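You operate a simulated robot arm through the tools that you are given. There is no shell and no other tool. Be economical: measure what you need, move in short steps, check, and stop when the job is done.

You run a simulated two-armed robot. Do the job below in one go: nothing can be reset, and whatever is moved stays where it is left.

TASK
Wedge the loose jamb plumb.
Fine: slacken the red knob and the green knob, move the blue wedge till the bubble on the jamb is between its lines, then tighten both knobs.

It is judged by the outcome, as a careful person would: the job done as asked, and still so three seconds after it is handed in. It fails if anything else is knocked over, pushed out of place, dropped, spilled or broken.

THE ROBOT
Two 7-joint arms with two-finger grippers on one trunk, on a base that drives. Base frame: it is fixed to the floor where the robot stands at the start and does not move with it; the origin is under the middle of the robot, x ahead of it, y to its left, z up. Readings come in mm, degrees, newtons and seconds.
The left shoulder is at the start at [26, 161, 1282], the right one opposite. With the tool pointing down near the work surface each hand reaches from about 100 to 660 mm from the robot's upright axis, wherever it stands, measured 20 degrees to its own side. Places, roughly: blue wedge [500, -100, 900]; green knob [500, 0, 800]; loose jamb [600, -200, 1000]; red knob [500, 0, 1200]. Payload 2.45 kg a hand.
The tool frame of a hand sits at the grasp point between the pads (the TCP): z along the fingers, y along the line on which they close. The tips reach 26 mm beyond it. Largest opening 96 mm; the body of the gripper starts 69 mm behind the TCP.
Orientation is that of the tool frame in the base frame, as [roll, pitch, yaw] about the fixed x, y, z axes, in that order (R = Rz(yaw) Ry(pitch) Rx(roll)). With the fingers straight down and closing along the base's y, the tool's x points along the base's -x, its y along +y and its z along -z.

THE INTERFACE
- The arms move only by the tool step_arm. It takes "left_steps", "right_steps" or both (then of equal length, played together; a hand with none holds still); each is a list of rows, each an object (a shift or turn left out is 0, a gripper value left out holds the last) with "xyz": the shift along the base's x, y, z in cm, a list of three; "angular": the turn, a rotation vector about the base's x, y, z in degrees, a list of three; "grip": the finger opening in cm, from 0 to 9.6. In form: [{"xyz": [tx, ty, tz], "angular": [wx, wy, wz], "grip": grip}, ...]. A call has 1 to 12 rows; each row shifts and turns the commanded pose from where the row before left it. Rows are played at 5 a second. More than 50 mm and 8.6 degrees between two rows, or a gripper value outside its range, and nothing of the call is played. Where a pose cannot be reached the arm comes as near as it can. A force on the tool above 90 N (or 10 N above the force at the start of the call, whichever is more), or a blocked arm, ends the call early, and 0.2 s more pass. Each finger halts on what it meets, pressing with about 34 N; the grip force reading is that of the motor and also rises with nothing between the fingers. The clock runs only during rows and for 0.2 s after the last one: add rows that do not move to give the fingers time. It gives the time, the measured TCP pose, the force on the tool (base axes), the opening and the grip force at its end, in the units of the frame above (readings bear some noise), with the torque about the TCP (base axes, N m) and any sound that the robot's microphone picked up.
- Cameras (640 x 400 px; columns grow to the right, rows downward): "scene" is now at [58.8, -13, 1743.3]; the picture's right is [-0.15, -0.99, 0.00], its down [-0.84, 0.13, -0.53] and it looks along [0.52, -0.08, -0.85] (base axes); focal length 256 px, centre (320, 200). "left" rides on the left gripper at [82, -3, -98] in its tool frame; the picture's right is [0.04, 1.00, 0.00], its down [-0.73, 0.03, -0.68] and it looks along [-0.68, 0.03, 0.73] (tool axes); focal length 256 px, centre (320, 200). "right" rides on the right gripper at [82, 3, -98] in its tool frame; the picture's right is [-0.04, 1.00, 0.00], its down [-0.73, -0.03, -0.68] and it looks along [-0.68, -0.03, 0.73] (tool axes); focal length 256 px, centre (320, 200). There is no depth. A picture from a camera that has moved, and an enlarged one, comes with that camera's place and axes in the base frame and with its lens.
- capture(camera): a new picture of that camera. No time passes.
- move_column(by): slides the trunk up (or, below 0, down) by that many mm; the arms and the scene camera ride with it, the base frame stays. It gives what a move gives, with no picture.
- base_move(legs): drives the robot by 1 to 6 legs, each [ahead, left, turn to the left] in mm, mm and degrees, along the robot's own axes; the way and the turn of a leg run together, so that a leg with both is an arc; at most 1500 mm and 180 degrees a leg. The arms and the cameras ride along, it lands a little off, and it stops where it bumps. It gives what a move gives.
- aim_head(pan, tilt): turns the head with the scene camera to pan (to the left, within 120 degrees either way) and tilt (down, from -29 to 69), counted from straight ahead of the robot. It gives what a move gives.
- inspect(camera, box): a new picture of the part [left, top, right, bottom] of that camera's present view, enlarged. No time passes.
- job_done(): hands the job in; it is judged then, once.

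Go step by step. Nothing tells you exact positions but the pictures and the camera data: compare them with the known pose of the tool, close in by small moves and look again before you grip or let go. The budget is 120 turns and 88 pictures, counting those below and the enlarged ones. Unless the task says otherwise, let go and move clear before handing in, and close with one line.

The tools are called after "Request:" as name(argument=value, ...) on one line, values as JSON. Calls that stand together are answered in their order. step_arm: Moves the arms, as the interface text tells. Its arguments: {"type":"object","properties":{"left_steps":{"type":"array"},"right_steps":{"type":"array"}},"required":[]} The other tools are called the same way: move_column (by) slides the trunk up or down; base_move (legs) drives the base; aim_head (pan, tilt) turns the head that bears the scene camera; capture (camera) takes a picture; inspect (camera, box) takes an enlarged picture of a part of a camera's view; job_done () hands the job in.

At the start:

```text
t: 0.0
left_tcp_pos: [412.0, 189.3, 1356.1]
left_tcp_rot: [-179.9, -0.2, 179.9]
left_wrist_force: [0.2, -0.9, -0.9]
left_wrist_torque: [-0.04, 0.0, 0.01]
left_gripper_width: 96.0
left_finger_force: 0.0
right_tcp_pos: [453.1, -260.7, 1298.0]
right_tcp_rot: [179.9, 0.0, 179.9]
right_wrist_force: [-0.2, 0.4, 1.0]
right_wrist_torque: [-0.01, -0.03, -0.02]
right_gripper_width: 96.2
right_finger_force: 0.1
trunk travel left (down, up): [-450.0, 117.0]
robot x, y, heading: [0.4, -2.0, 0.2]
head pan, tilt: [-8.9, 57.7]
```

scene: 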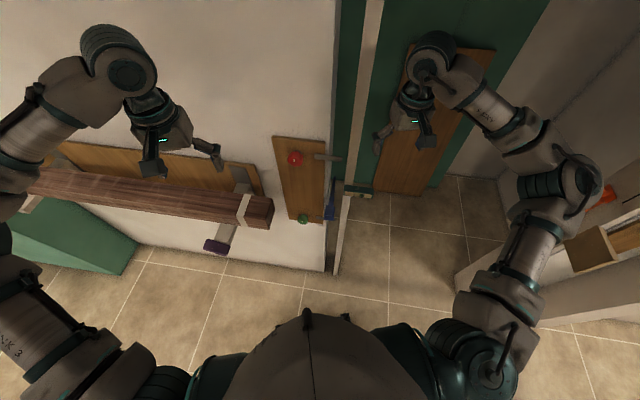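
right: 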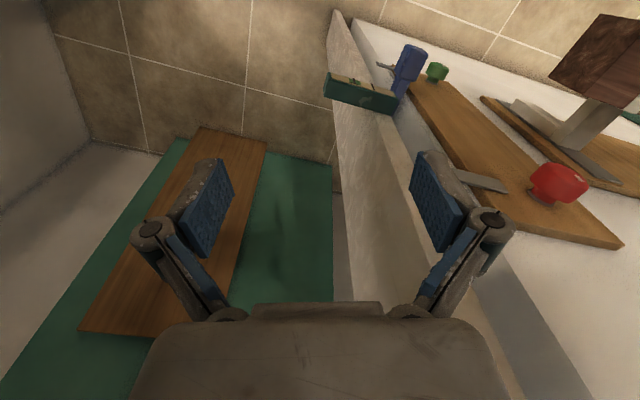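
left: 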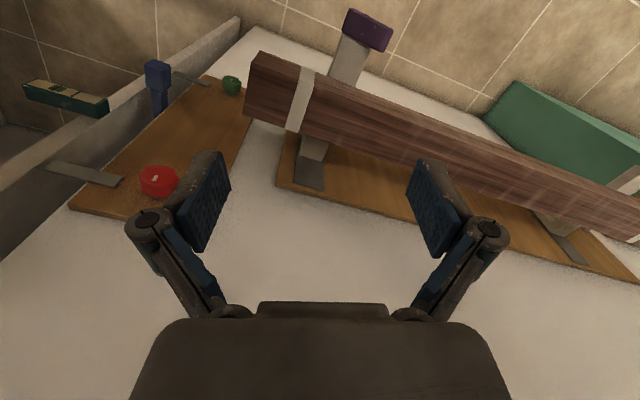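

I see a wooden board on the wall with the red knob (top) and the green one (bottom). The loose jamb is to its right with a green level on it, and the blue wedge sits between them. I'll look closer before moving.

Request:
aim_head(pan=-8, tilt=48)

Request:
inspect(camera="scene", box=[240, 100, 440, 225])

Request:
inspect(camera="right", box=[310, 20, 630, 220])

Request:
inspect(camera="left", box=[0, 40, 288, 220])

```text
t: 0.7
left_tcp_pos: [408.6, 187.9, 1356.5]
left_tcp_rot: [-179.9, -0.1, 179.9]
left_wrist_force: [-0.5, 0.4, -0.2]
left_wrist_torque: [0.0, -0.02, 0.02]
left_gripper_width: 96.0
left_finger_force: 0.1
right_tcp_pos: [450.3, -259.3, 1299.9]
right_tcp_rot: [-180.0, 0.1, 179.9]
right_wrist_force: [0.0, -0.6, -0.5]
right_wrist_torque: [0.04, -0.02, -0.01]
right_gripper_width: 96.2
right_finger_force: 0.0
trunk travel left (down, up): [-450.0, 117.0]
robot x, y, heading: [0.8, -0.8, 0.1]
head pan, tilt: [-8.0, 48.0]
```

```text
3.20 times, centred on (340, 162) of scene
camera zoom: at [68.8, -13.3, 1755.8], right [-0.14, -0.99, 0.0], down [-0.74, 0.1, -0.67], along [0.66, -0.09, -0.75], focal length 820 px, centre (256, 320)
```

zoom: 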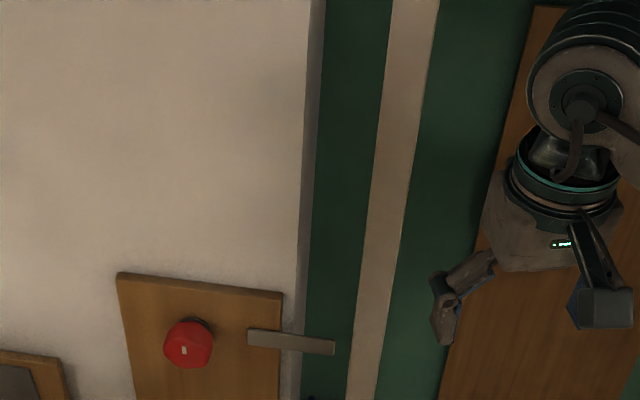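

```text
2.00 times, centred on (470, 120) of right
camera zoom: at [366.8, -256.3, 1397.1], right [0.04, 1.0, 0.0], down [0.73, -0.03, 0.68], along [0.68, -0.03, -0.73], focal length 512 px, centre (20, 360)
```

zoom: 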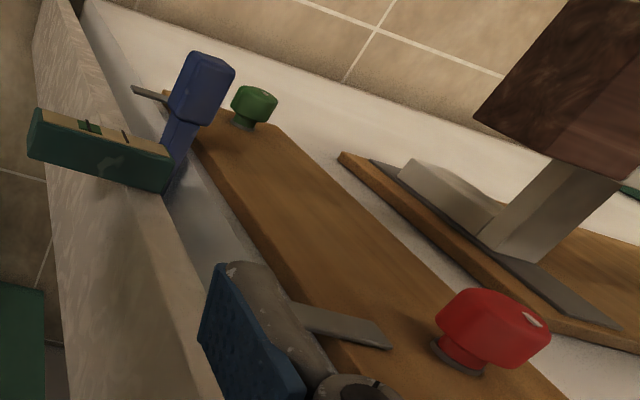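

```text
2.22 times, centred on (144, 130) of left
camera zoom: at [327.2, 185.6, 1455.7], right [-0.04, 1.0, 0.0], down [0.73, 0.03, 0.68], along [0.68, 0.02, -0.73], focal length 569 px, centre (711, 356)
```

zoom: 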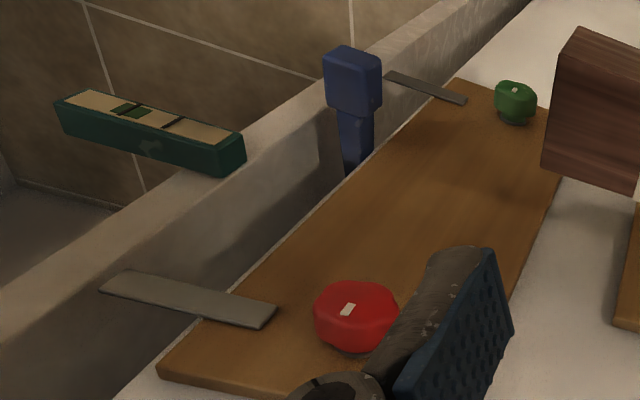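

Request:
capture(camera="scene")

Request:
inspect(camera="left", box=[10, 65, 122, 135])

Request:
inspect(camera="right", box=[310, 40, 454, 130])

```text
81 pictures are left
camera scene: at [68.8, -13.3, 1755.8], right [-0.14, -0.99, 0.0], down [-0.74, 0.1, -0.67], along [0.66, -0.09, -0.75], focal length 256 px, centre (320, 200)
```

scene: 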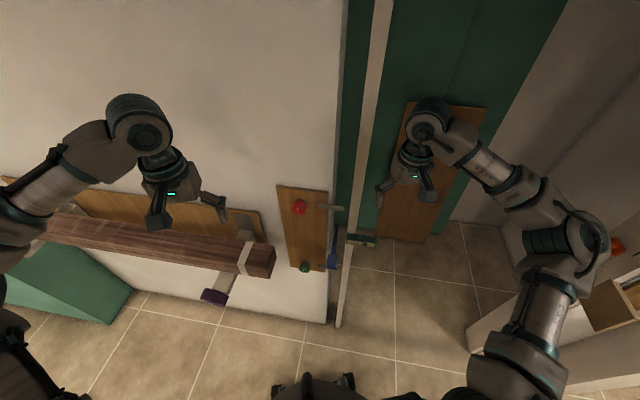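

```text
5.71 times, centred on (66, 100) of left
camera zoom: at [327.2, 185.6, 1455.7], right [-0.04, 1.0, 0.0], down [0.73, 0.03, 0.68], along [0.68, 0.02, -0.73], focal length 1463 px, centre (1771, 771)
```

zoom: 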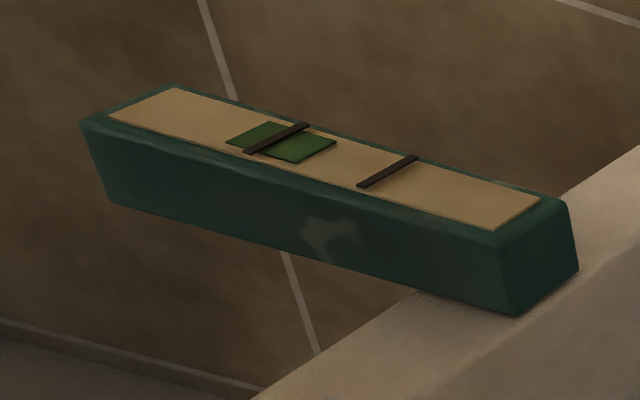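

```text
4.44 times, centred on (382, 85) of right
camera zoom: at [366.8, -256.3, 1397.1], right [0.04, 1.0, 0.0], down [0.73, -0.03, 0.68], along [0.68, -0.03, -0.73], focal length 1138 px, centre (44, 711)
```

zoom: 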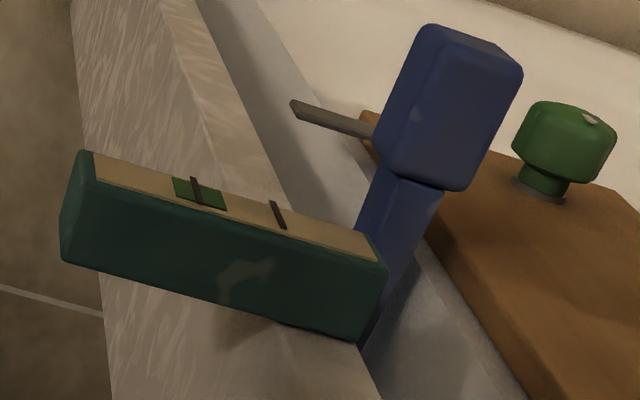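

The bubble sits toward −y, so the jamb leans. By triangulation the red knob is near [545,-18,1192], the green near [548,-17,826] and the wedge handle near [495,-112,945]. I'll bring the right hand level, pointing ahead, in front of the red knob.

Request:
step_arm(right_steps=[{"xyz": [-0.7, 2.2, -0.98], "angular": [0, -8.18, 0]}, {"xyz": [-0.7, 2.2, -0.98], "angular": [0, -8.18, 0]}, {"xyz": [-0.7, 2.2, -0.98], "angular": [0, -8.18, 0]}, {"xyz": [-0.7, 2.2, -0.98], "angular": [0, -8.18, 0]}, {"xyz": [-0.7, 2.2, -0.98], "angular": [0, -8.18, 0]}, {"xyz": [-0.7, 2.2, -0.98], "angular": [0, -8.18, 0]}, {"xyz": [-0.7, 2.2, -0.98], "angular": [0, -8.18, 0]}, {"xyz": [-0.7, 2.2, -0.98], "angular": [0, -8.18, 0]}, {"xyz": [-0.7, 2.2, -0.98], "angular": [0, -8.18, 0]}, {"xyz": [-0.7, 2.2, -0.98], "angular": [0, -8.18, 0]}, {"xyz": [-0.7, 2.2, -0.98], "angular": [0, -8.18, 0]}, {}])

Request:
capture(camera="scene")

Request:
capture(camera="right")

```text
t: 3.3
left_tcp_pos: [408.2, 192.5, 1357.3]
left_tcp_rot: [-179.8, -0.2, 179.9]
left_wrist_force: [-0.4, -0.8, 0.5]
left_wrist_torque: [0.02, 0.0, -0.03]
left_gripper_width: 96.0
left_finger_force: 0.0
right_tcp_pos: [395.6, 0.7, 1197.4]
right_tcp_rot: [-31.5, 89.7, -31.6]
right_wrist_force: [0.3, -0.4, 0.4]
right_wrist_torque: [0.0, -0.02, 0.06]
right_gripper_width: 96.1
right_finger_force: 0.1
right hand out of reach, approached as far as the arm can: row 7, 8
trunk travel left (down, up): [-450.0, 117.0]
robot x, y, heading: [-1.7, 1.2, 0.2]
head pan, tilt: [-8.0, 48.0]
```

```text
78 pictures are left
camera scene: at [68.1, -2.4, 1755.9], right [-0.14, -0.99, 0.01], down [-0.74, 0.1, -0.67], along [0.66, -0.1, -0.74], focal length 256 px, centre (320, 200)
```

scene: 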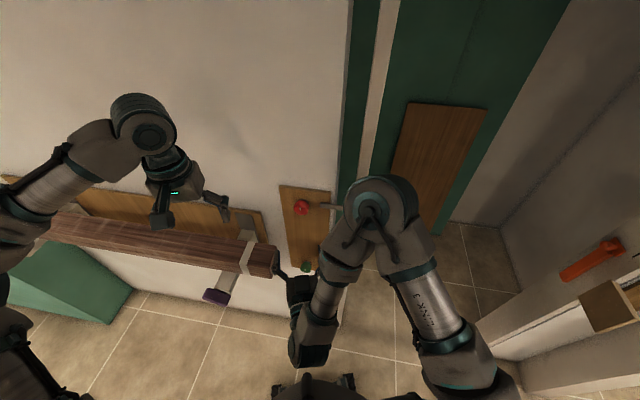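

```text
77 pictures are left
camera right: at [297.3, 4.9, 1113.7], right [0.0, 1.0, 0.04], down [-0.68, -0.03, 0.73], along [0.73, -0.03, 0.68], focal length 256 px, centre (320, 200)
```

right: 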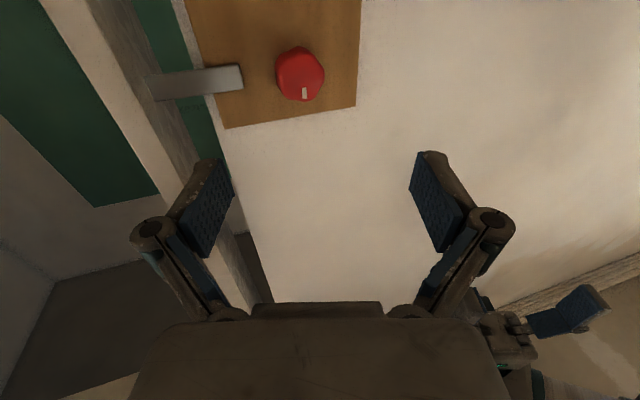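

The hand is level and the camera agrees with my estimate of the red knob. I'll line up and advance with the fingers open.

Request:
step_arm(right_steps=[{"xyz": [0, -1.9, -0.6], "grip": 9.6}, {"xyz": [3.5, 0, 0]}, {"xyz": [3.5, 0, 0]}, {"xyz": [3.5, 0, 0]}, {"xyz": [2.5, 0, 0]}, {}])

Request:
capture(camera="right")

Request:
capture(camera="scene")

```text
t: 4.7
left_tcp_pos: [408.5, 187.0, 1357.6]
left_tcp_rot: [179.9, -0.1, 179.9]
left_wrist_force: [-0.1, 0.2, -0.3]
left_wrist_torque: [0.02, -0.02, -0.02]
left_gripper_width: 96.2
left_finger_force: 0.1
right_tcp_pos: [525.5, -23.1, 1192.0]
right_tcp_rot: [45.2, 89.8, 45.3]
right_wrist_force: [-0.9, 0.3, -0.4]
right_wrist_torque: [0.05, -0.02, -0.02]
right_gripper_width: 96.1
right_finger_force: 0.1
trunk travel left (down, up): [-450.0, 117.0]
robot x, y, heading: [1.1, 1.9, -0.1]
head pan, tilt: [-8.0, 48.0]
```

```text
76 pictures are left
camera right: at [425.3, -18.9, 1108.4], right [0.0, 1.0, 0.04], down [-0.68, -0.03, 0.73], along [0.73, -0.03, 0.68], focal length 256 px, centre (320, 200)
```

right: 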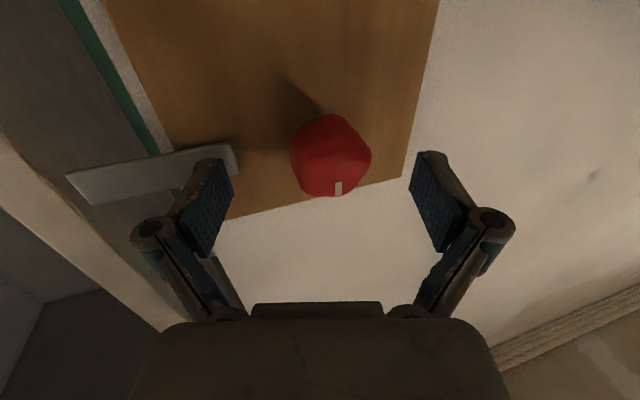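

```text
75 pictures are left
camera scene: at [68.2, -15.4, 1755.9], right [-0.14, -0.99, 0.0], down [-0.74, 0.1, -0.67], along [0.66, -0.09, -0.75], focal length 256 px, centre (320, 200)
```

scene: 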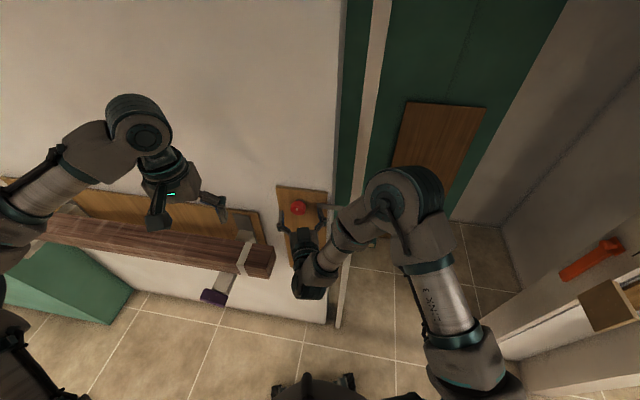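

Request:
step_arm(right_steps=[{"xyz": [0, 0.5, 0], "grip": 6.6}, {}, {"xyz": [1.0, 0, 0]}, {"xyz": [1.0, 0, 0]}, {}])

Request:
capture(camera="right")

```text
t: 5.9
left_tcp_pos: [407.7, 191.8, 1357.5]
left_tcp_rot: [-179.8, 0.0, 179.9]
left_wrist_force: [-0.4, -0.6, 0.3]
left_wrist_torque: [-0.02, 0.01, 0.0]
left_gripper_width: 95.8
left_finger_force: 0.1
right_tcp_pos: [543.7, -14.3, 1191.0]
right_tcp_rot: [-21.8, 90.0, -21.8]
right_wrist_force: [-1.1, 0.0, 0.5]
right_wrist_torque: [-0.01, 0.03, -0.01]
right_gripper_width: 66.0
right_finger_force: 0.0
trunk travel left (down, up): [-450.0, 117.0]
robot x, y, heading: [-0.6, -0.7, 0.3]
head pan, tilt: [-8.0, 48.0]
```

```text
74 pictures are left
camera right: at [444.9, -9.9, 1108.5], right [0.0, 1.0, 0.04], down [-0.68, -0.03, 0.73], along [0.73, -0.03, 0.68], focal length 256 px, centre (320, 200)
```

right: 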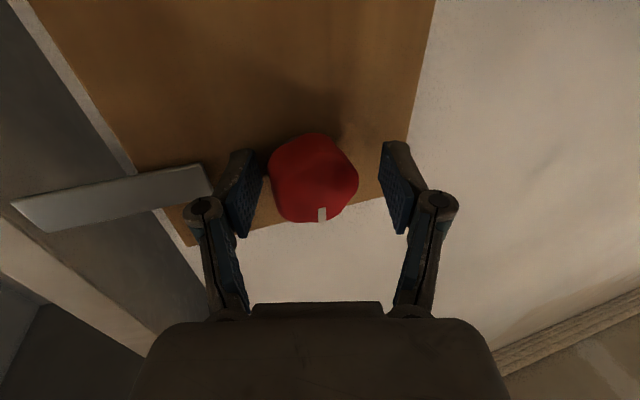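

Request:
step_arm(right_steps=[{"xyz": [0, -0.1, 0], "grip": 2.0}, {}, {}, {"angular": [-8, 0, 0]}, {"angular": [-8, 0, 0]}, {}])

Request:
capture(camera="right")

```text
t: 7.3
left_tcp_pos: [406.5, 187.5, 1357.3]
left_tcp_rot: [-179.9, 0.0, 179.9]
left_wrist_force: [0.4, -0.6, 0.4]
left_wrist_torque: [-0.04, 0.01, 0.02]
left_gripper_width: 95.7
left_finger_force: 0.0
right_tcp_pos: [542.9, -17.6, 1191.2]
right_tcp_rot: [-89.8, 74.0, -89.9]
right_wrist_force: [-6.7, -6.7, -2.8]
right_wrist_torque: [0.25, 0.63, -1.16]
right_gripper_width: 45.3
right_finger_force: 44.9
trunk travel left (down, up): [-450.0, 117.0]
robot x, y, heading: [-0.9, -0.9, -0.2]
head pan, tilt: [-8.0, 48.0]
```

```text
73 pictures are left
camera right: at [444.4, -36.6, 1110.4], right [0.0, 0.97, -0.24], down [-0.68, 0.17, 0.71], along [0.73, 0.16, 0.66], focal length 256 px, centre (320, 200)
```

right: 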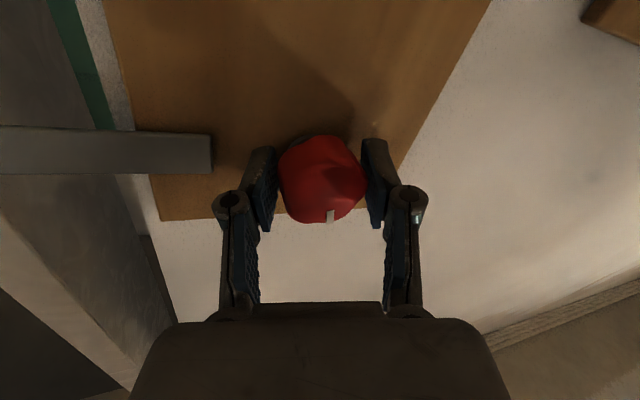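

The knob turned with the gripper anticlockwise. I'll go on slackening.

Request:
step_arm(right_steps=[{"angular": [-8, 0, 0]}, {"angular": [-8, 0, 0]}, {"angular": [-8, 0, 0]}, {"angular": [-8, 0, 0]}, {"angular": [-8, 0, 0]}, {"angular": [-8, 0, 0]}, {"angular": [-8, 0, 0]}, {"angular": [-8, 0, 0]}, {"angular": [-8, 0, 0]}, {}])

Request:
capture(camera="right")

Request:
capture(camera="scene")

```text
t: 9.5
left_tcp_pos: [408.7, 190.4, 1355.6]
left_tcp_rot: [-179.8, 0.0, 179.9]
left_wrist_force: [0.7, -0.9, 0.4]
left_wrist_torque: [0.0, -0.01, 0.02]
left_gripper_width: 95.8
left_finger_force: 0.1
right_tcp_pos: [545.3, -13.8, 1189.8]
right_tcp_rot: [-90.3, 1.8, -89.8]
right_wrist_force: [0.1, 5.5, -11.5]
right_wrist_torque: [-0.07, -0.09, 0.65]
right_gripper_width: 39.7
right_finger_force: 45.4
trunk travel left (down, up): [-450.0, 117.0]
robot x, y, heading: [-1.9, 2.3, -0.1]
head pan, tilt: [-8.0, 48.0]
```

```text
72 pictures are left
camera right: at [446.3, -95.2, 1184.0], right [0.0, 0.07, -1.0], down [-0.68, 0.73, 0.06], along [0.73, 0.68, 0.05], focal length 256 px, centre (320, 200)
```

right: 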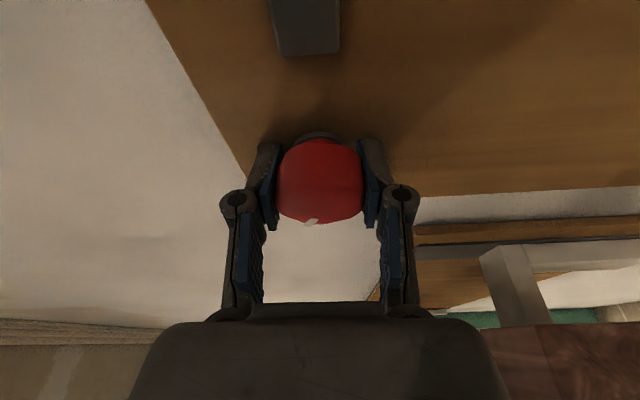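

```text
71 pictures are left
camera scene: at [70.8, -6.0, 1755.7], right [-0.14, -0.99, 0.0], down [-0.74, 0.1, -0.67], along [0.66, -0.1, -0.75], focal length 256 px, centre (320, 200)
```

scene: 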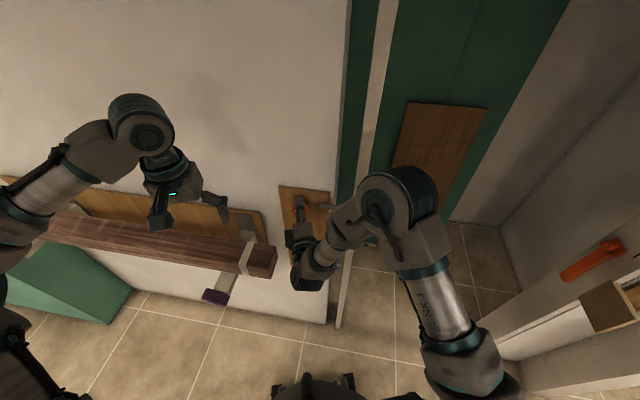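

Request:
step_arm(right_steps=[{"angular": [-8, 0, 0]}, {"angular": [-8, 0, 0]}, {"angular": [-8, 0, 0]}, {"angular": [-8, 0, 0]}, {"angular": [-8, 0, 0]}])

Request:
capture(camera="right")

```text
t: 10.7
left_tcp_pos: [410.9, 188.3, 1356.0]
left_tcp_rot: [180.0, 0.0, 180.0]
left_wrist_force: [0.0, -0.1, 0.4]
left_wrist_torque: [-0.03, 0.02, 0.01]
left_gripper_width: 96.0
left_finger_force: 0.0
right_tcp_pos: [547.2, -18.7, 1190.2]
right_tcp_rot: [-90.4, -38.0, -89.8]
right_wrist_force: [4.2, -4.1, -15.8]
right_wrist_torque: [0.5, 0.86, -0.62]
right_gripper_width: 44.0
right_finger_force: 44.9
trunk travel left (down, up): [-450.0, 117.0]
robot x, y, heading: [-0.7, -3.5, -0.6]
head pan, tilt: [-8.0, 48.0]
```

```text
70 pictures are left
camera right: at [447.7, -83.4, 1238.0], right [0.0, -0.58, -0.81], down [-0.68, 0.6, -0.43], along [0.73, 0.55, -0.4], focal length 256 px, centre (320, 200)
```

right: 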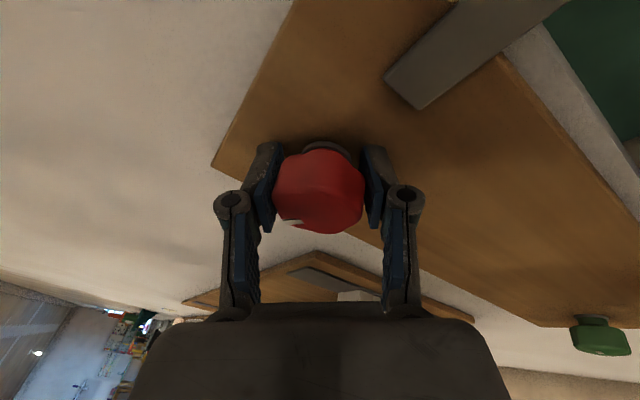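

The last 40° slipped, so the knob seems to have come to its stop, fully slack after roughly 85°. I'll let go, back off and check the mark.

Request:
step_arm(right_steps=[{"grip": 7.0}, {}, {"xyz": [-3, 0, 0]}, {"xyz": [-4, 0, 0]}, {"xyz": [-5, 0, 0]}, {"angular": [8, 0, 0]}, {"angular": [8, 0, 0]}, {"angular": [8, 0, 0]}, {"angular": [8, 0, 0]}, {"angular": [8, 0, 0]}, {"angular": [8, 0, 0]}, {"angular": [8, 0, 0]}])

Request:
inspect(camera="scene", box=[240, 150, 400, 250])

Request:
capture(camera="right")

```text
t: 13.3
left_tcp_pos: [408.2, 190.4, 1356.6]
left_tcp_rot: [-179.9, 0.0, 180.0]
left_wrist_force: [-0.5, -0.1, 0.2]
left_wrist_torque: [-0.01, 0.03, 0.01]
left_gripper_width: 96.0
left_finger_force: 0.0
right_tcp_pos: [425.5, -15.0, 1191.4]
right_tcp_rot: [-90.2, 18.2, -89.9]
right_wrist_force: [0.0, 0.2, -0.2]
right_wrist_torque: [0.01, -0.01, 0.01]
right_gripper_width: 70.0
right_finger_force: 0.1
trunk travel left (down, up): [-450.0, 117.0]
robot x, y, heading: [-1.0, -2.1, -0.2]
head pan, tilt: [-8.0, 48.0]
```

```text
4.00 times, centred on (320, 200) of scene
camera zoom: at [68.0, -9.3, 1755.9], right [-0.14, -0.99, 0.0], down [-0.74, 0.1, -0.67], along [0.66, -0.09, -0.75], focal length 1024 px, centre (320, 200)
```

zoom: 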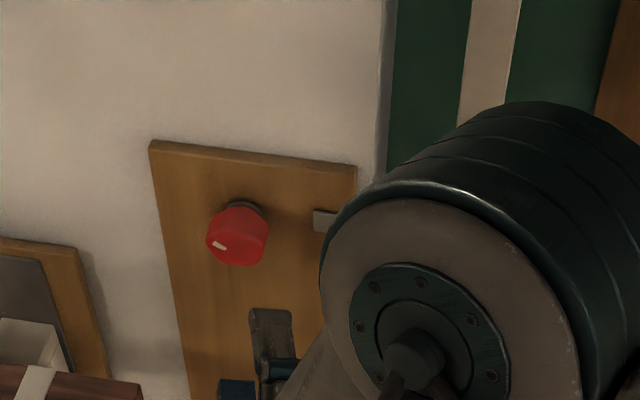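

```text
68 pictures are left
camera right: at [325.8, -92.7, 1162.5], right [0.0, 0.35, -0.94], down [-0.68, 0.69, 0.26], along [0.73, 0.64, 0.24], focal length 256 px, centre (320, 200)
```

right: 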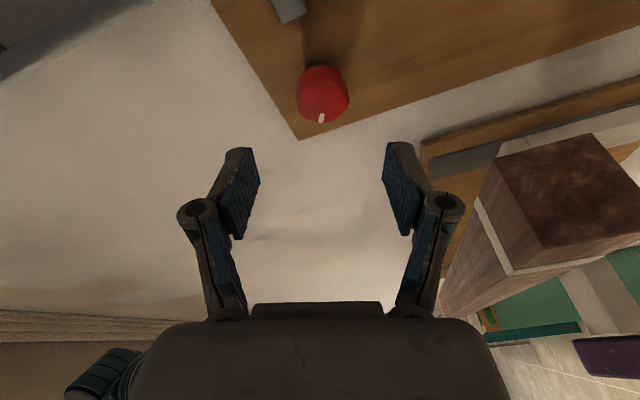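

The red mark has turned from 12 to about 9 o'clock, so it is slack. Now I go down to the green knob.

Request:
step_arm(right_steps=[{"xyz": [-3, -2, 0], "angular": [8, 0, 0]}, {"xyz": [0, -0.5, -4], "angular": [8, 0, 0]}, {"xyz": [0, 0, -4], "angular": [8, 0, 0]}, {"xyz": [0, 0, -4], "angular": [8, 0, 0]}, {"xyz": [0, 0, -4], "angular": [8, 0, 0]}, {"xyz": [0, 0, -4], "angular": [8, 0, 0]}, {"xyz": [0, 0, -4], "angular": [8, 0, 0]}, {"xyz": [0, 0, -4], "angular": [8, 0, 0]}, {"xyz": [0, 0, -4], "angular": [8, 0, 0]}, {"xyz": [0, 0, -4]}, {}])

Request:
capture(camera="right")

Request:
capture(camera="scene")

```text
t: 15.7
left_tcp_pos: [407.8, 191.0, 1356.8]
left_tcp_rot: [-179.8, 0.0, 179.9]
left_wrist_force: [0.3, -0.3, -0.8]
left_wrist_torque: [-0.02, -0.01, 0.03]
left_gripper_width: 96.0
left_finger_force: 0.0
right_tcp_pos: [431.9, 68.2, 965.3]
right_tcp_rot: [177.7, 89.8, 177.4]
right_wrist_force: [0.5, -0.4, 0.3]
right_wrist_torque: [0.02, 0.02, 0.02]
right_gripper_width: 69.9
right_finger_force: 0.1
right hand out of reach, approached as far as the arm can: row 3, 4, 5, 6, 7, 8, 9, 10
trunk travel left (down, up): [-450.0, 117.0]
robot x, y, heading: [5.5, 2.6, -0.0]
head pan, tilt: [-8.0, 48.0]
```

```text
67 pictures are left
camera right: at [333.0, 71.9, 883.8], right [0.01, 1.0, 0.04], down [-0.68, -0.03, 0.74], along [0.74, -0.03, 0.67], focal length 256 px, centre (320, 200)
```

right: 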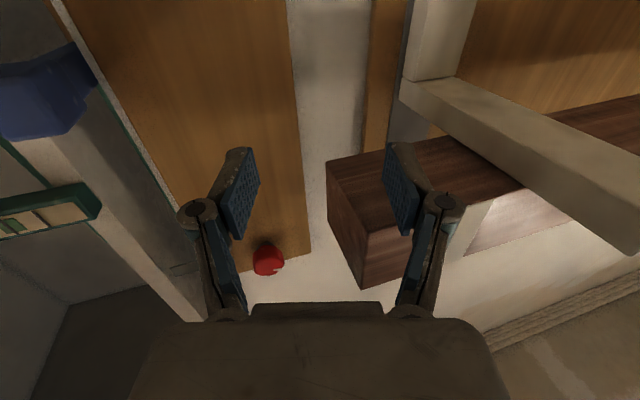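

```text
66 pictures are left
camera scene: at [68.8, -5.9, 1755.9], right [-0.14, -0.99, 0.0], down [-0.74, 0.1, -0.67], along [0.66, -0.1, -0.75], focal length 256 px, centre (320, 200)
```

scene: 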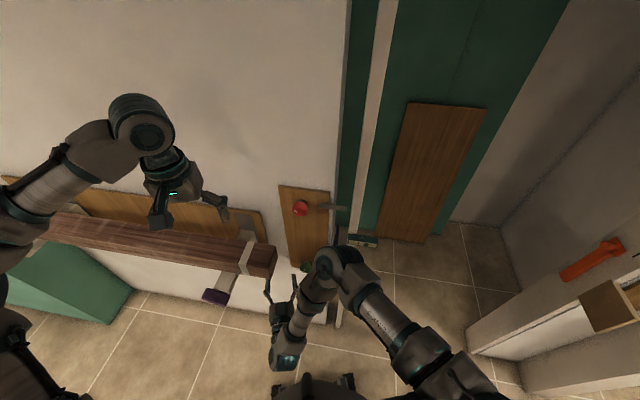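

The hand fell short and lies close to the timber, so I'll back the base straight away. That pulls the fingers out along their axis and makes room for the arm.

Request:
base_move(legs=[[-180, 0, 0]])

Request:
capture(camera="right")

Request:
capture(camera="scene")

```text
t: 17.2
left_tcp_pos: [228.9, 190.3, 1355.2]
left_tcp_rot: [-179.8, -0.2, 179.9]
left_wrist_force: [0.4, 0.4, -0.8]
left_wrist_torque: [0.02, 0.0, -0.01]
left_gripper_width: 96.1
left_finger_force: 0.0
right_tcp_pos: [251.4, 67.2, 965.2]
right_tcp_rot: [-177.5, 89.6, -177.9]
right_wrist_force: [0.3, -0.3, 0.2]
right_wrist_torque: [-0.01, -0.01, 0.02]
right_gripper_width: 70.1
right_finger_force: 0.0
trunk travel left (down, up): [-450.0, 117.0]
robot x, y, heading: [-183.6, -0.4, -0.1]
head pan, tilt: [-8.0, 48.0]
```

```text
65 pictures are left
camera right: at [152.8, 71.1, 883.4], right [0.01, 1.0, 0.04], down [-0.67, -0.02, 0.74], along [0.74, -0.03, 0.67], focal length 256 px, centre (320, 200)
```

right: 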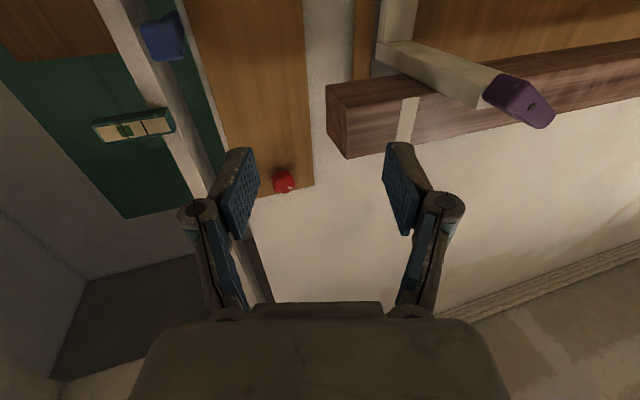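

```text
64 pictures are left
camera scene: at [-109.2, -9.0, 1755.6], right [-0.14, -0.99, 0.0], down [-0.74, 0.1, -0.66], along [0.66, -0.1, -0.75], focal length 256 px, centre (320, 200)
```

scene: 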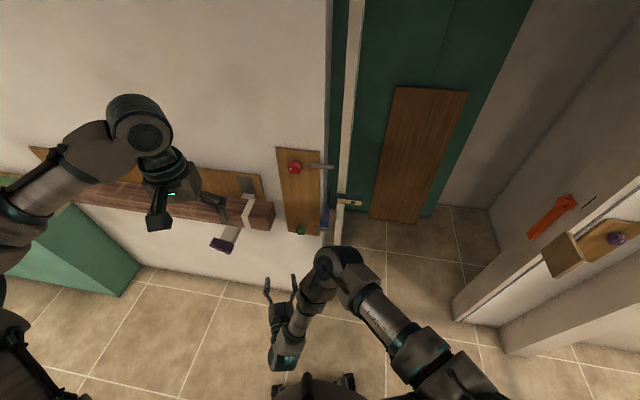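

Request:
move_column(by=-250)

Request:
step_arm(right_steps=[{"xyz": [0, 0, 0.1]}, {}])

Request:
capture(camera="scene")

```text
t: 19.8
left_tcp_pos: [220.7, 189.5, 1108.7]
left_tcp_rot: [-179.9, 0.2, 179.7]
left_wrist_force: [-0.7, -0.4, 0.4]
left_wrist_torque: [-0.03, 0.01, -0.02]
left_gripper_width: 96.0
left_finger_force: 0.0
right_tcp_pos: [224.8, 65.5, 651.3]
right_tcp_rot: [-179.9, 80.0, 179.6]
right_wrist_force: [0.4, -0.4, 0.7]
right_wrist_torque: [0.05, -0.04, 0.0]
right_gripper_width: 69.9
right_finger_force: 0.1
trunk travel left (down, up): [-200.0, 367.0]
robot x, y, heading: [-182.5, -1.1, -0.2]
head pan, tilt: [-8.0, 48.0]
```

```text
t: 20.4
left_tcp_pos: [221.1, 187.9, 1106.6]
left_tcp_rot: [-179.9, 0.1, 179.8]
left_wrist_force: [0.0, -0.2, 0.7]
left_wrist_torque: [0.04, 0.01, 0.02]
left_gripper_width: 96.1
left_finger_force: 0.1
right_tcp_pos: [223.6, 65.5, 650.4]
right_tcp_rot: [-179.9, 79.9, 179.7]
right_wrist_force: [0.4, 0.4, -0.9]
right_wrist_torque: [0.02, 0.0, -0.01]
right_gripper_width: 70.1
right_finger_force: 0.2
trunk travel left (down, up): [-200.0, 367.0]
robot x, y, heading: [-185.5, -0.3, -0.1]
head pan, tilt: [-8.0, 48.0]
```

```text
63 pictures are left
camera scene: at [2.4, -9.0, 1501.4], right [-0.14, -0.99, 0.0], down [-0.74, 0.1, -0.67], along [0.66, -0.1, -0.75], focal length 256 px, centre (320, 200)
```

scene: 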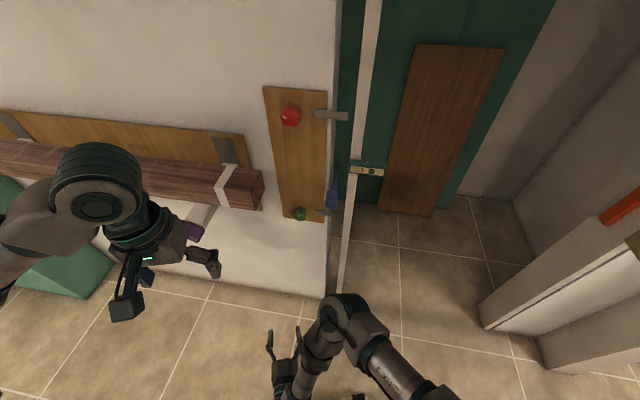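

Request:
step_arm(right_steps=[{"xyz": [0, -1, 5]}, {"xyz": [0, -1, 5]}, {"xyz": [0, -1, 5]}, {}])

```text
refused: row 1 steps farther than a row can; nothing moved
```

Request:
step_arm(right_steps=[{"xyz": [0, -1, 4]}, {"xyz": [0, -1, 4]}, {"xyz": [0, -1, 4]}, {}])

```text
t: 21.4
left_tcp_pos: [223.5, 187.8, 1107.7]
left_tcp_rot: [-179.9, 0.2, 179.8]
left_wrist_force: [0.4, 0.7, -0.6]
left_wrist_torque: [-0.01, -0.02, -0.01]
left_gripper_width: 96.1
left_finger_force: 0.0
right_tcp_pos: [233.2, 37.0, 767.3]
right_tcp_rot: [180.0, 79.8, 179.6]
right_wrist_force: [1.3, 0.2, -0.6]
right_wrist_torque: [-0.01, -0.01, 0.01]
right_gripper_width: 70.0
right_finger_force: 0.2
right hand out of reach, approached as far as the arm can: row 1
trunk travel left (down, up): [-200.0, 367.0]
robot x, y, heading: [-186.0, -1.6, -0.2]
head pan, tilt: [-8.0, 48.0]
```

Request:
step_arm(right_steps=[{"xyz": [0, -2, 2], "angular": [0, -5, 0]}, {"xyz": [0, -2, 2], "angular": [0, -5, 0]}, {"xyz": [3, -1.7, 1.9]}, {"xyz": [4, 0, 0]}, {"xyz": [4, 0, 0]}, {"xyz": [4, 0, 0]}, {}])

Request:
capture(camera="right")

Request:
capture(camera="scene")

```text
t: 23.0
left_tcp_pos: [221.3, 187.9, 1108.3]
left_tcp_rot: [-179.9, 0.1, 179.8]
left_wrist_force: [-0.4, -0.2, -0.1]
left_wrist_torque: [0.01, 0.0, -0.01]
left_gripper_width: 95.9
left_finger_force: 0.0
right_tcp_pos: [418.5, -18.8, 844.1]
right_tcp_rot: [174.4, 89.8, 173.8]
right_wrist_force: [0.1, -0.2, -0.3]
right_wrist_torque: [-0.04, 0.03, -0.01]
right_gripper_width: 69.9
right_finger_force: 0.0
right hand out of reach, approached as far as the arm can: row 1, 2
trunk travel left (down, up): [-200.0, 367.0]
robot x, y, heading: [-179.9, -0.9, -0.0]
head pan, tilt: [-8.0, 48.0]
```

```text
62 pictures are left
camera right: at [319.3, -13.4, 761.6], right [0.01, 1.0, 0.04], down [-0.68, -0.02, 0.74], along [0.74, -0.04, 0.68], focal length 256 px, centre (320, 200)
```

right: 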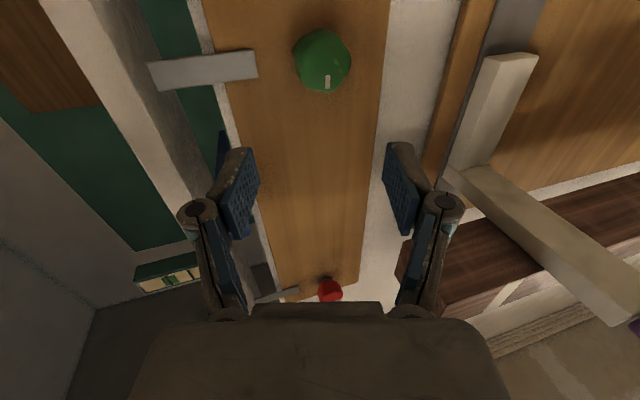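

```text
61 pictures are left
camera scene: at [2.9, -9.9, 1501.3], right [-0.14, -0.99, 0.0], down [-0.74, 0.1, -0.67], along [0.66, -0.1, -0.75], focal length 256 px, centre (320, 200)
```

scene: 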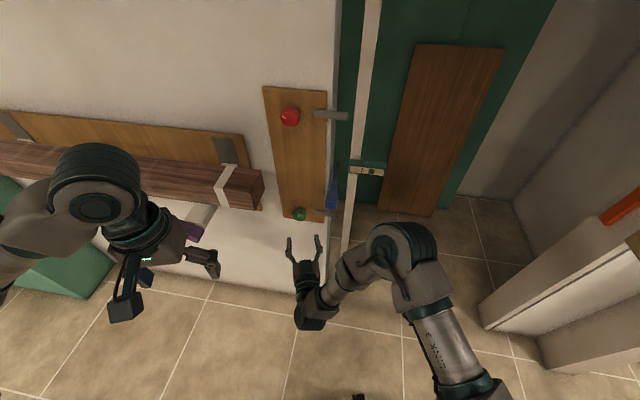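

Green knob works out at [548,-18,820]. I'll lower 24 mm and advance around it.

Request:
step_arm(right_steps=[{"xyz": [0, 0, -2.4]}, {"xyz": [4, 0, 0]}, {"xyz": [4, 0, 0]}, {"xyz": [2.5, 0, 0]}, {"xyz": [1.9, 0, 0]}, {}])

Request:
capture(camera="right")

```text
t: 24.4
left_tcp_pos: [223.5, 190.6, 1107.9]
left_tcp_rot: [-179.8, 0.1, 179.8]
left_wrist_force: [0.7, 0.5, 0.0]
left_wrist_torque: [0.01, -0.02, 0.02]
left_gripper_width: 95.9
left_finger_force: 0.1
right_tcp_pos: [534.5, 15.4, 843.6]
right_tcp_rot: [179.5, 89.6, 178.7]
right_wrist_force: [-3.0, 0.4, -0.9]
right_wrist_torque: [0.04, 0.03, -0.09]
right_gripper_width: 78.5
right_finger_force: 1.5
right hand out of reach, approached as far as the arm can: row 1, 2, 3, 4, 5
trunk travel left (down, up): [-200.0, 367.0]
robot x, y, heading: [-183.1, -0.1, -0.2]
head pan, tilt: [-8.0, 48.0]
```

```text
60 pictures are left
camera right: at [434.5, 20.9, 761.8], right [0.01, 1.0, 0.04], down [-0.67, -0.02, 0.74], along [0.74, -0.04, 0.67], focal length 256 px, centre (320, 200)
```

right: 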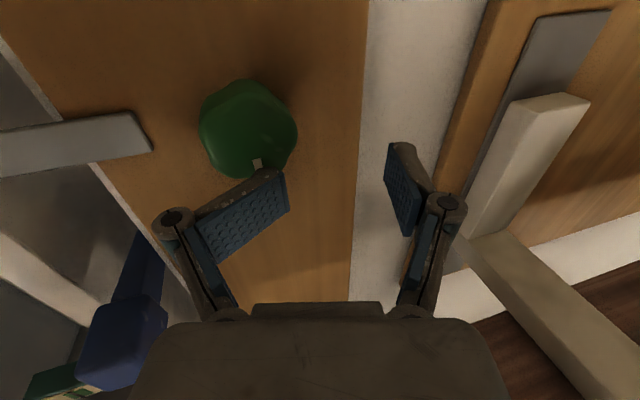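

The hand can't go low enough from this trunk height, and one finger touched the knob's side. I'll back off and lower the trunk further.

Request:
step_arm(right_steps=[{"xyz": [-4, 0, 0]}, {"xyz": [-4, 0, 0]}, {"xyz": [-4, 0, 0]}, {"xyz": [-2, 0, 3]}, {}])

Request:
move_column(by=-130)

Request:
capture(camera="right")

Request:
capture(camera="scene")

```text
t: 25.6
left_tcp_pos: [223.1, 189.5, 1108.6]
left_tcp_rot: [-179.9, 0.1, 179.8]
left_wrist_force: [0.5, 0.3, 0.3]
left_wrist_torque: [0.01, 0.03, -0.01]
left_gripper_width: 96.2
left_finger_force: 0.1
right_tcp_pos: [392.8, 14.5, 873.8]
right_tcp_rot: [159.6, 89.8, 159.3]
right_wrist_force: [-0.1, 1.2, 0.0]
right_wrist_torque: [0.03, -0.03, 0.01]
right_gripper_width: 69.9
right_finger_force: 0.0
trunk travel left (down, up): [-200.0, 367.0]
robot x, y, heading: [-185.9, 1.8, -0.1]
head pan, tilt: [-8.0, 48.0]
```

```text
t: 27.2
left_tcp_pos: [221.0, 188.8, 978.3]
left_tcp_rot: [-179.9, 0.3, 179.7]
left_wrist_force: [-0.5, 0.3, 0.7]
left_wrist_torque: [0.01, 0.0, 0.01]
left_gripper_width: 96.2
left_finger_force: 0.1
right_tcp_pos: [391.7, 14.1, 745.6]
right_tcp_rot: [42.7, 89.9, 42.2]
right_wrist_force: [0.4, 0.0, 0.5]
right_wrist_torque: [0.02, 0.04, 0.01]
right_gripper_width: 70.3
right_finger_force: 0.0
trunk travel left (down, up): [-70.0, 497.0]
robot x, y, heading: [-179.5, 3.3, -0.0]
head pan, tilt: [-8.0, 48.0]
```

```text
59 pictures are left
camera right: at [292.3, 19.1, 663.4], right [0.01, 1.0, 0.04], down [-0.68, -0.03, 0.73], along [0.73, -0.03, 0.68], focal length 256 px, centre (320, 200)
```

right: 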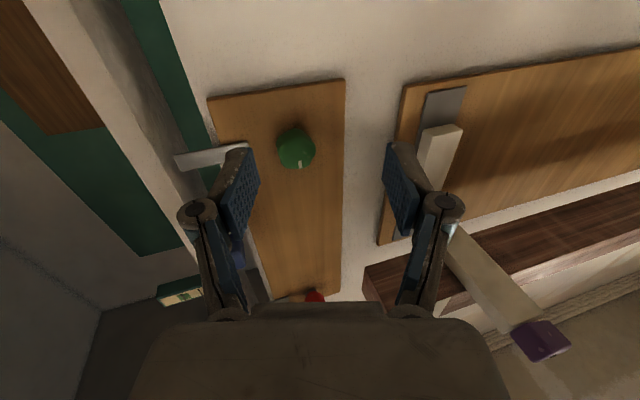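

```text
58 pictures are left
camera scene: at [147.7, -10.1, 1344.5], right [-0.14, -0.99, 0.0], down [-0.74, 0.1, -0.67], along [0.66, -0.1, -0.75], focal length 256 px, centre (320, 200)
```

scene: 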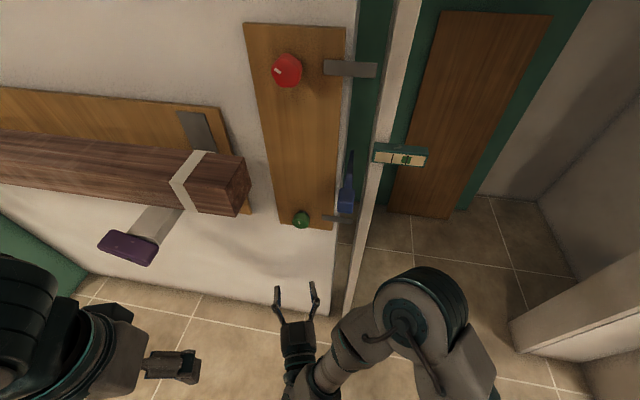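

Request:
step_arm(right_steps=[{"xyz": [0, -1.6, 3.8]}, {"xyz": [0, -1.6, 3.8]}, {"xyz": [4, 0, 0]}, {"xyz": [4, 0, 0]}, {"xyz": [2, 0, 0]}, {}])

Request:
capture(camera="right")

```text
t: 28.6
left_tcp_pos: [222.3, 189.8, 977.6]
left_tcp_rot: [-179.9, 0.1, 179.9]
left_wrist_force: [0.6, -0.2, 0.2]
left_wrist_torque: [-0.01, -0.03, 0.03]
left_gripper_width: 96.0
left_finger_force: 0.1
right_tcp_pos: [492.2, -19.4, 818.7]
right_tcp_rot: [160.0, 89.9, 159.6]
right_wrist_force: [0.0, 0.8, 0.2]
right_wrist_torque: [-0.02, 0.01, 0.0]
right_gripper_width: 69.8
right_finger_force: 0.1
trunk travel left (down, up): [-70.0, 497.0]
robot x, y, heading: [-178.1, 2.2, -0.1]
head pan, tilt: [-8.0, 48.0]
```

```text
57 pictures are left
camera right: at [393.0, -14.8, 738.2], right [0.01, 1.0, 0.04], down [-0.68, -0.03, 0.73], along [0.73, -0.03, 0.68], focal length 256 px, centre (320, 200)
```

right: 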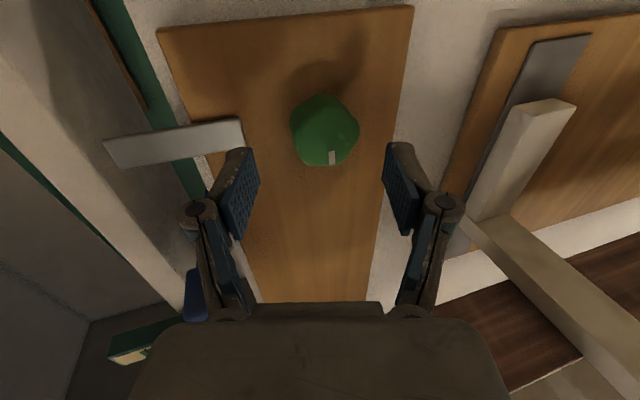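

Request:
step_arm(right_steps=[{"xyz": [2.6, 0.2, 0.1]}, {"xyz": [2.6, 0, 0]}, {}, {"grip": 2.0}, {}, {}, {"angular": [-8, 0, 0]}, {"angular": [-8, 0, 0]}, {"angular": [-8, 0, 0]}, {"angular": [-8, 0, 0]}, {}])

Request:
capture(camera="right")

```text
t: 31.0
left_tcp_pos: [221.6, 187.4, 979.7]
left_tcp_rot: [-180.0, 0.3, 179.8]
left_wrist_force: [0.8, -0.4, 0.1]
left_wrist_torque: [0.02, 0.0, 0.02]
left_gripper_width: 96.1
left_finger_force: 0.1
right_tcp_pos: [544.3, -17.6, 821.0]
right_tcp_rot: [-89.6, 57.9, -90.1]
right_wrist_force: [-11.2, -6.7, -1.7]
right_wrist_torque: [0.01, 0.02, -1.01]
right_gripper_width: 44.4
right_finger_force: 45.1
trunk travel left (down, up): [-70.0, 497.0]
robot x, y, heading: [-180.2, -2.1, 0.0]
head pan, tilt: [-8.0, 48.0]
```

```text
56 pictures are left
camera right: at [444.0, -56.1, 749.2], right [0.01, 0.87, -0.5], down [-0.68, 0.37, 0.64], along [0.73, 0.33, 0.59], focal length 256 px, centre (320, 200)
```

right: 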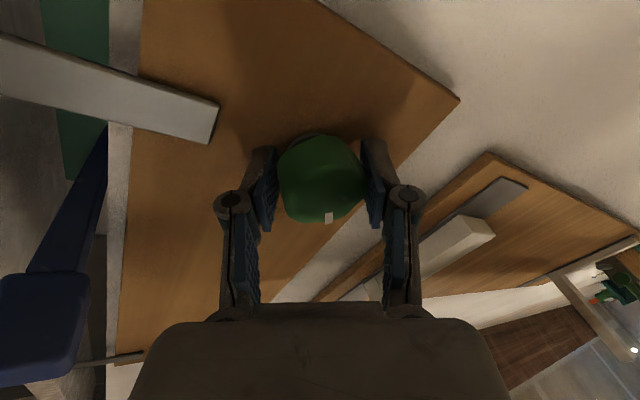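

Request:
step_arm(right_steps=[{"angular": [-8, 0, 0]}, {"angular": [-8, 0, 0]}, {"angular": [-8, 0, 0]}, {"angular": [-8, 0, 0]}, {"angular": [-8, 0, 0]}, {"angular": [-8, 0, 0]}, {"angular": [-8, 0, 0]}, {"angular": [-8, 0, 0]}, {"angular": [-8, 0, 0]}, {}])

Request:
capture(camera="right")

Request:
inspect(camera="scene", box=[320, 120, 448, 200])

```text
t: 33.2
left_tcp_pos: [222.4, 188.5, 976.5]
left_tcp_rot: [-179.9, 0.1, 179.8]
left_wrist_force: [-0.9, 0.4, 0.2]
left_wrist_torque: [0.05, 0.01, 0.03]
left_gripper_width: 95.9
left_finger_force: 0.1
right_tcp_pos: [544.7, -16.4, 820.4]
right_tcp_rot: [-89.7, -13.9, -89.9]
right_wrist_force: [1.2, -1.2, -2.8]
right_wrist_torque: [1.18, 1.11, 0.29]
right_gripper_width: 41.1
right_finger_force: 44.8
trunk travel left (down, up): [-70.0, 497.0]
robot x, y, heading: [-181.3, 0.0, 0.2]
head pan, tilt: [-8.0, 48.0]
```

```text
55 pictures are left
camera right: at [445.4, -95.9, 835.0], right [0.0, -0.2, -0.98], down [-0.68, 0.72, -0.15], along [0.73, 0.67, -0.13], focal length 256 px, centre (320, 200)
```

right: 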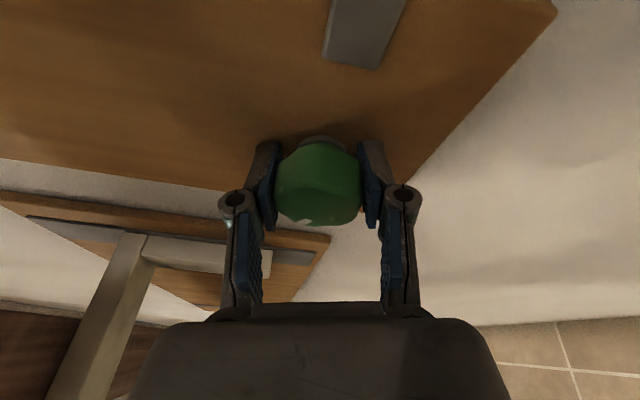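

```text
5.00 times, centred on (384, 160) of scene
camera zoom: at [150.5, -11.2, 1343.4], right [-0.14, -0.99, 0.0], down [-0.74, 0.1, -0.66], along [0.66, -0.1, -0.75], focal length 1280 px, centre (0, 400)
```

zoom: 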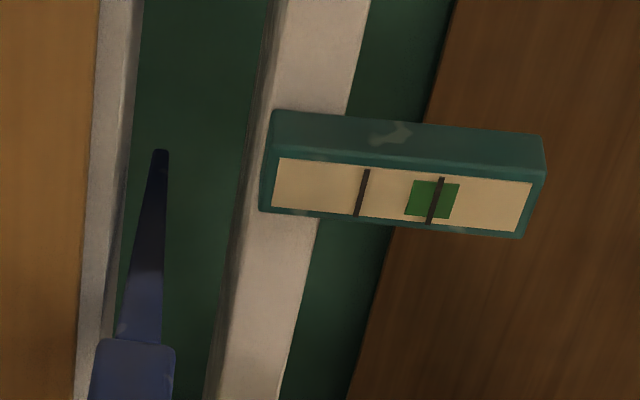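

Green also slipped at its stop, so both knobs are slack. The level's vial is clear in the scene view. I'll let go, back off and go in front of the blue wedge handle.

Request:
step_arm(right_steps=[{"grip": 7.5}, {}, {"xyz": [-4, 0, 0]}, {"xyz": [-4, 0, 0]}, {"xyz": [-4.5, 0, 0]}, {"xyz": [-4.5, 0, 0]}, {"xyz": [0, -3.2, 2], "angular": [7, 0, 0]}, {"xyz": [0, -3.2, 3.5], "angular": [7, 0, 0]}, {"xyz": [0, -3.2, 3.5]}, {"xyz": [0, 0, 3.5]}, {}])

Request:
capture(camera="right")

Request:
capture(camera="scene")

```text
t: 35.6
left_tcp_pos: [222.5, 190.8, 977.3]
left_tcp_rot: [-179.8, 0.1, 179.8]
left_wrist_force: [-0.1, 0.4, 0.4]
left_wrist_torque: [-0.02, 0.01, -0.01]
left_gripper_width: 96.1
left_finger_force: 0.0
right_tcp_pos: [371.8, -111.9, 946.9]
right_tcp_rot: [-89.7, 0.0, -90.0]
right_wrist_force: [0.1, 0.1, -0.4]
right_wrist_torque: [-0.01, -0.01, -0.01]
right_gripper_width: 74.8
right_finger_force: 0.2
trunk travel left (down, up): [-70.0, 497.0]
robot x, y, heading: [-184.2, 4.1, -0.4]
head pan, tilt: [-8.0, 48.0]
```

```text
53 pictures are left
camera right: at [273.3, -192.4, 942.3], right [0.01, 0.04, -1.0], down [-0.68, 0.73, 0.03], along [0.73, 0.68, 0.03], focal length 256 px, centre (320, 200)
```

right: 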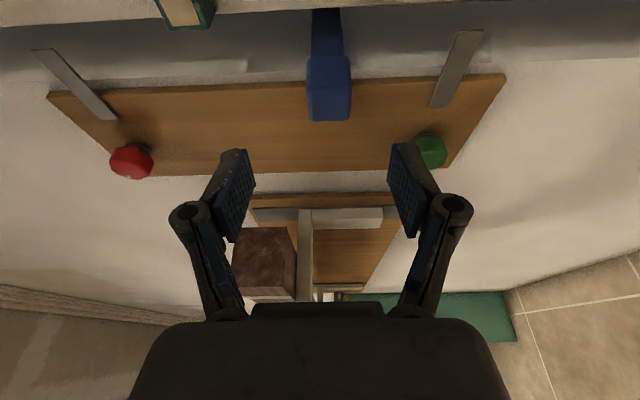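

```text
52 pictures are left
camera scene: at [148.8, -9.0, 1343.8], right [-0.14, -0.99, 0.0], down [-0.74, 0.1, -0.66], along [0.66, -0.1, -0.75], focal length 256 px, centre (320, 200)
```

scene: 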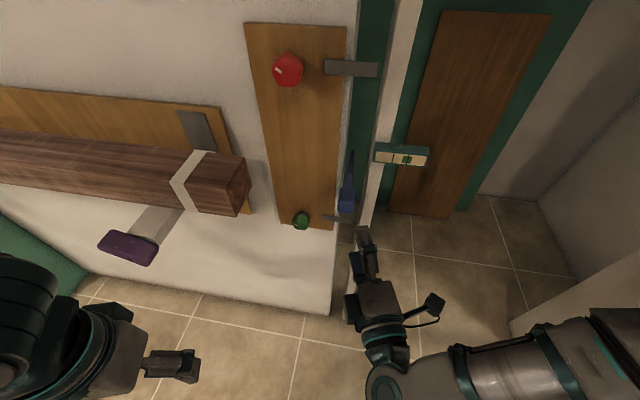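

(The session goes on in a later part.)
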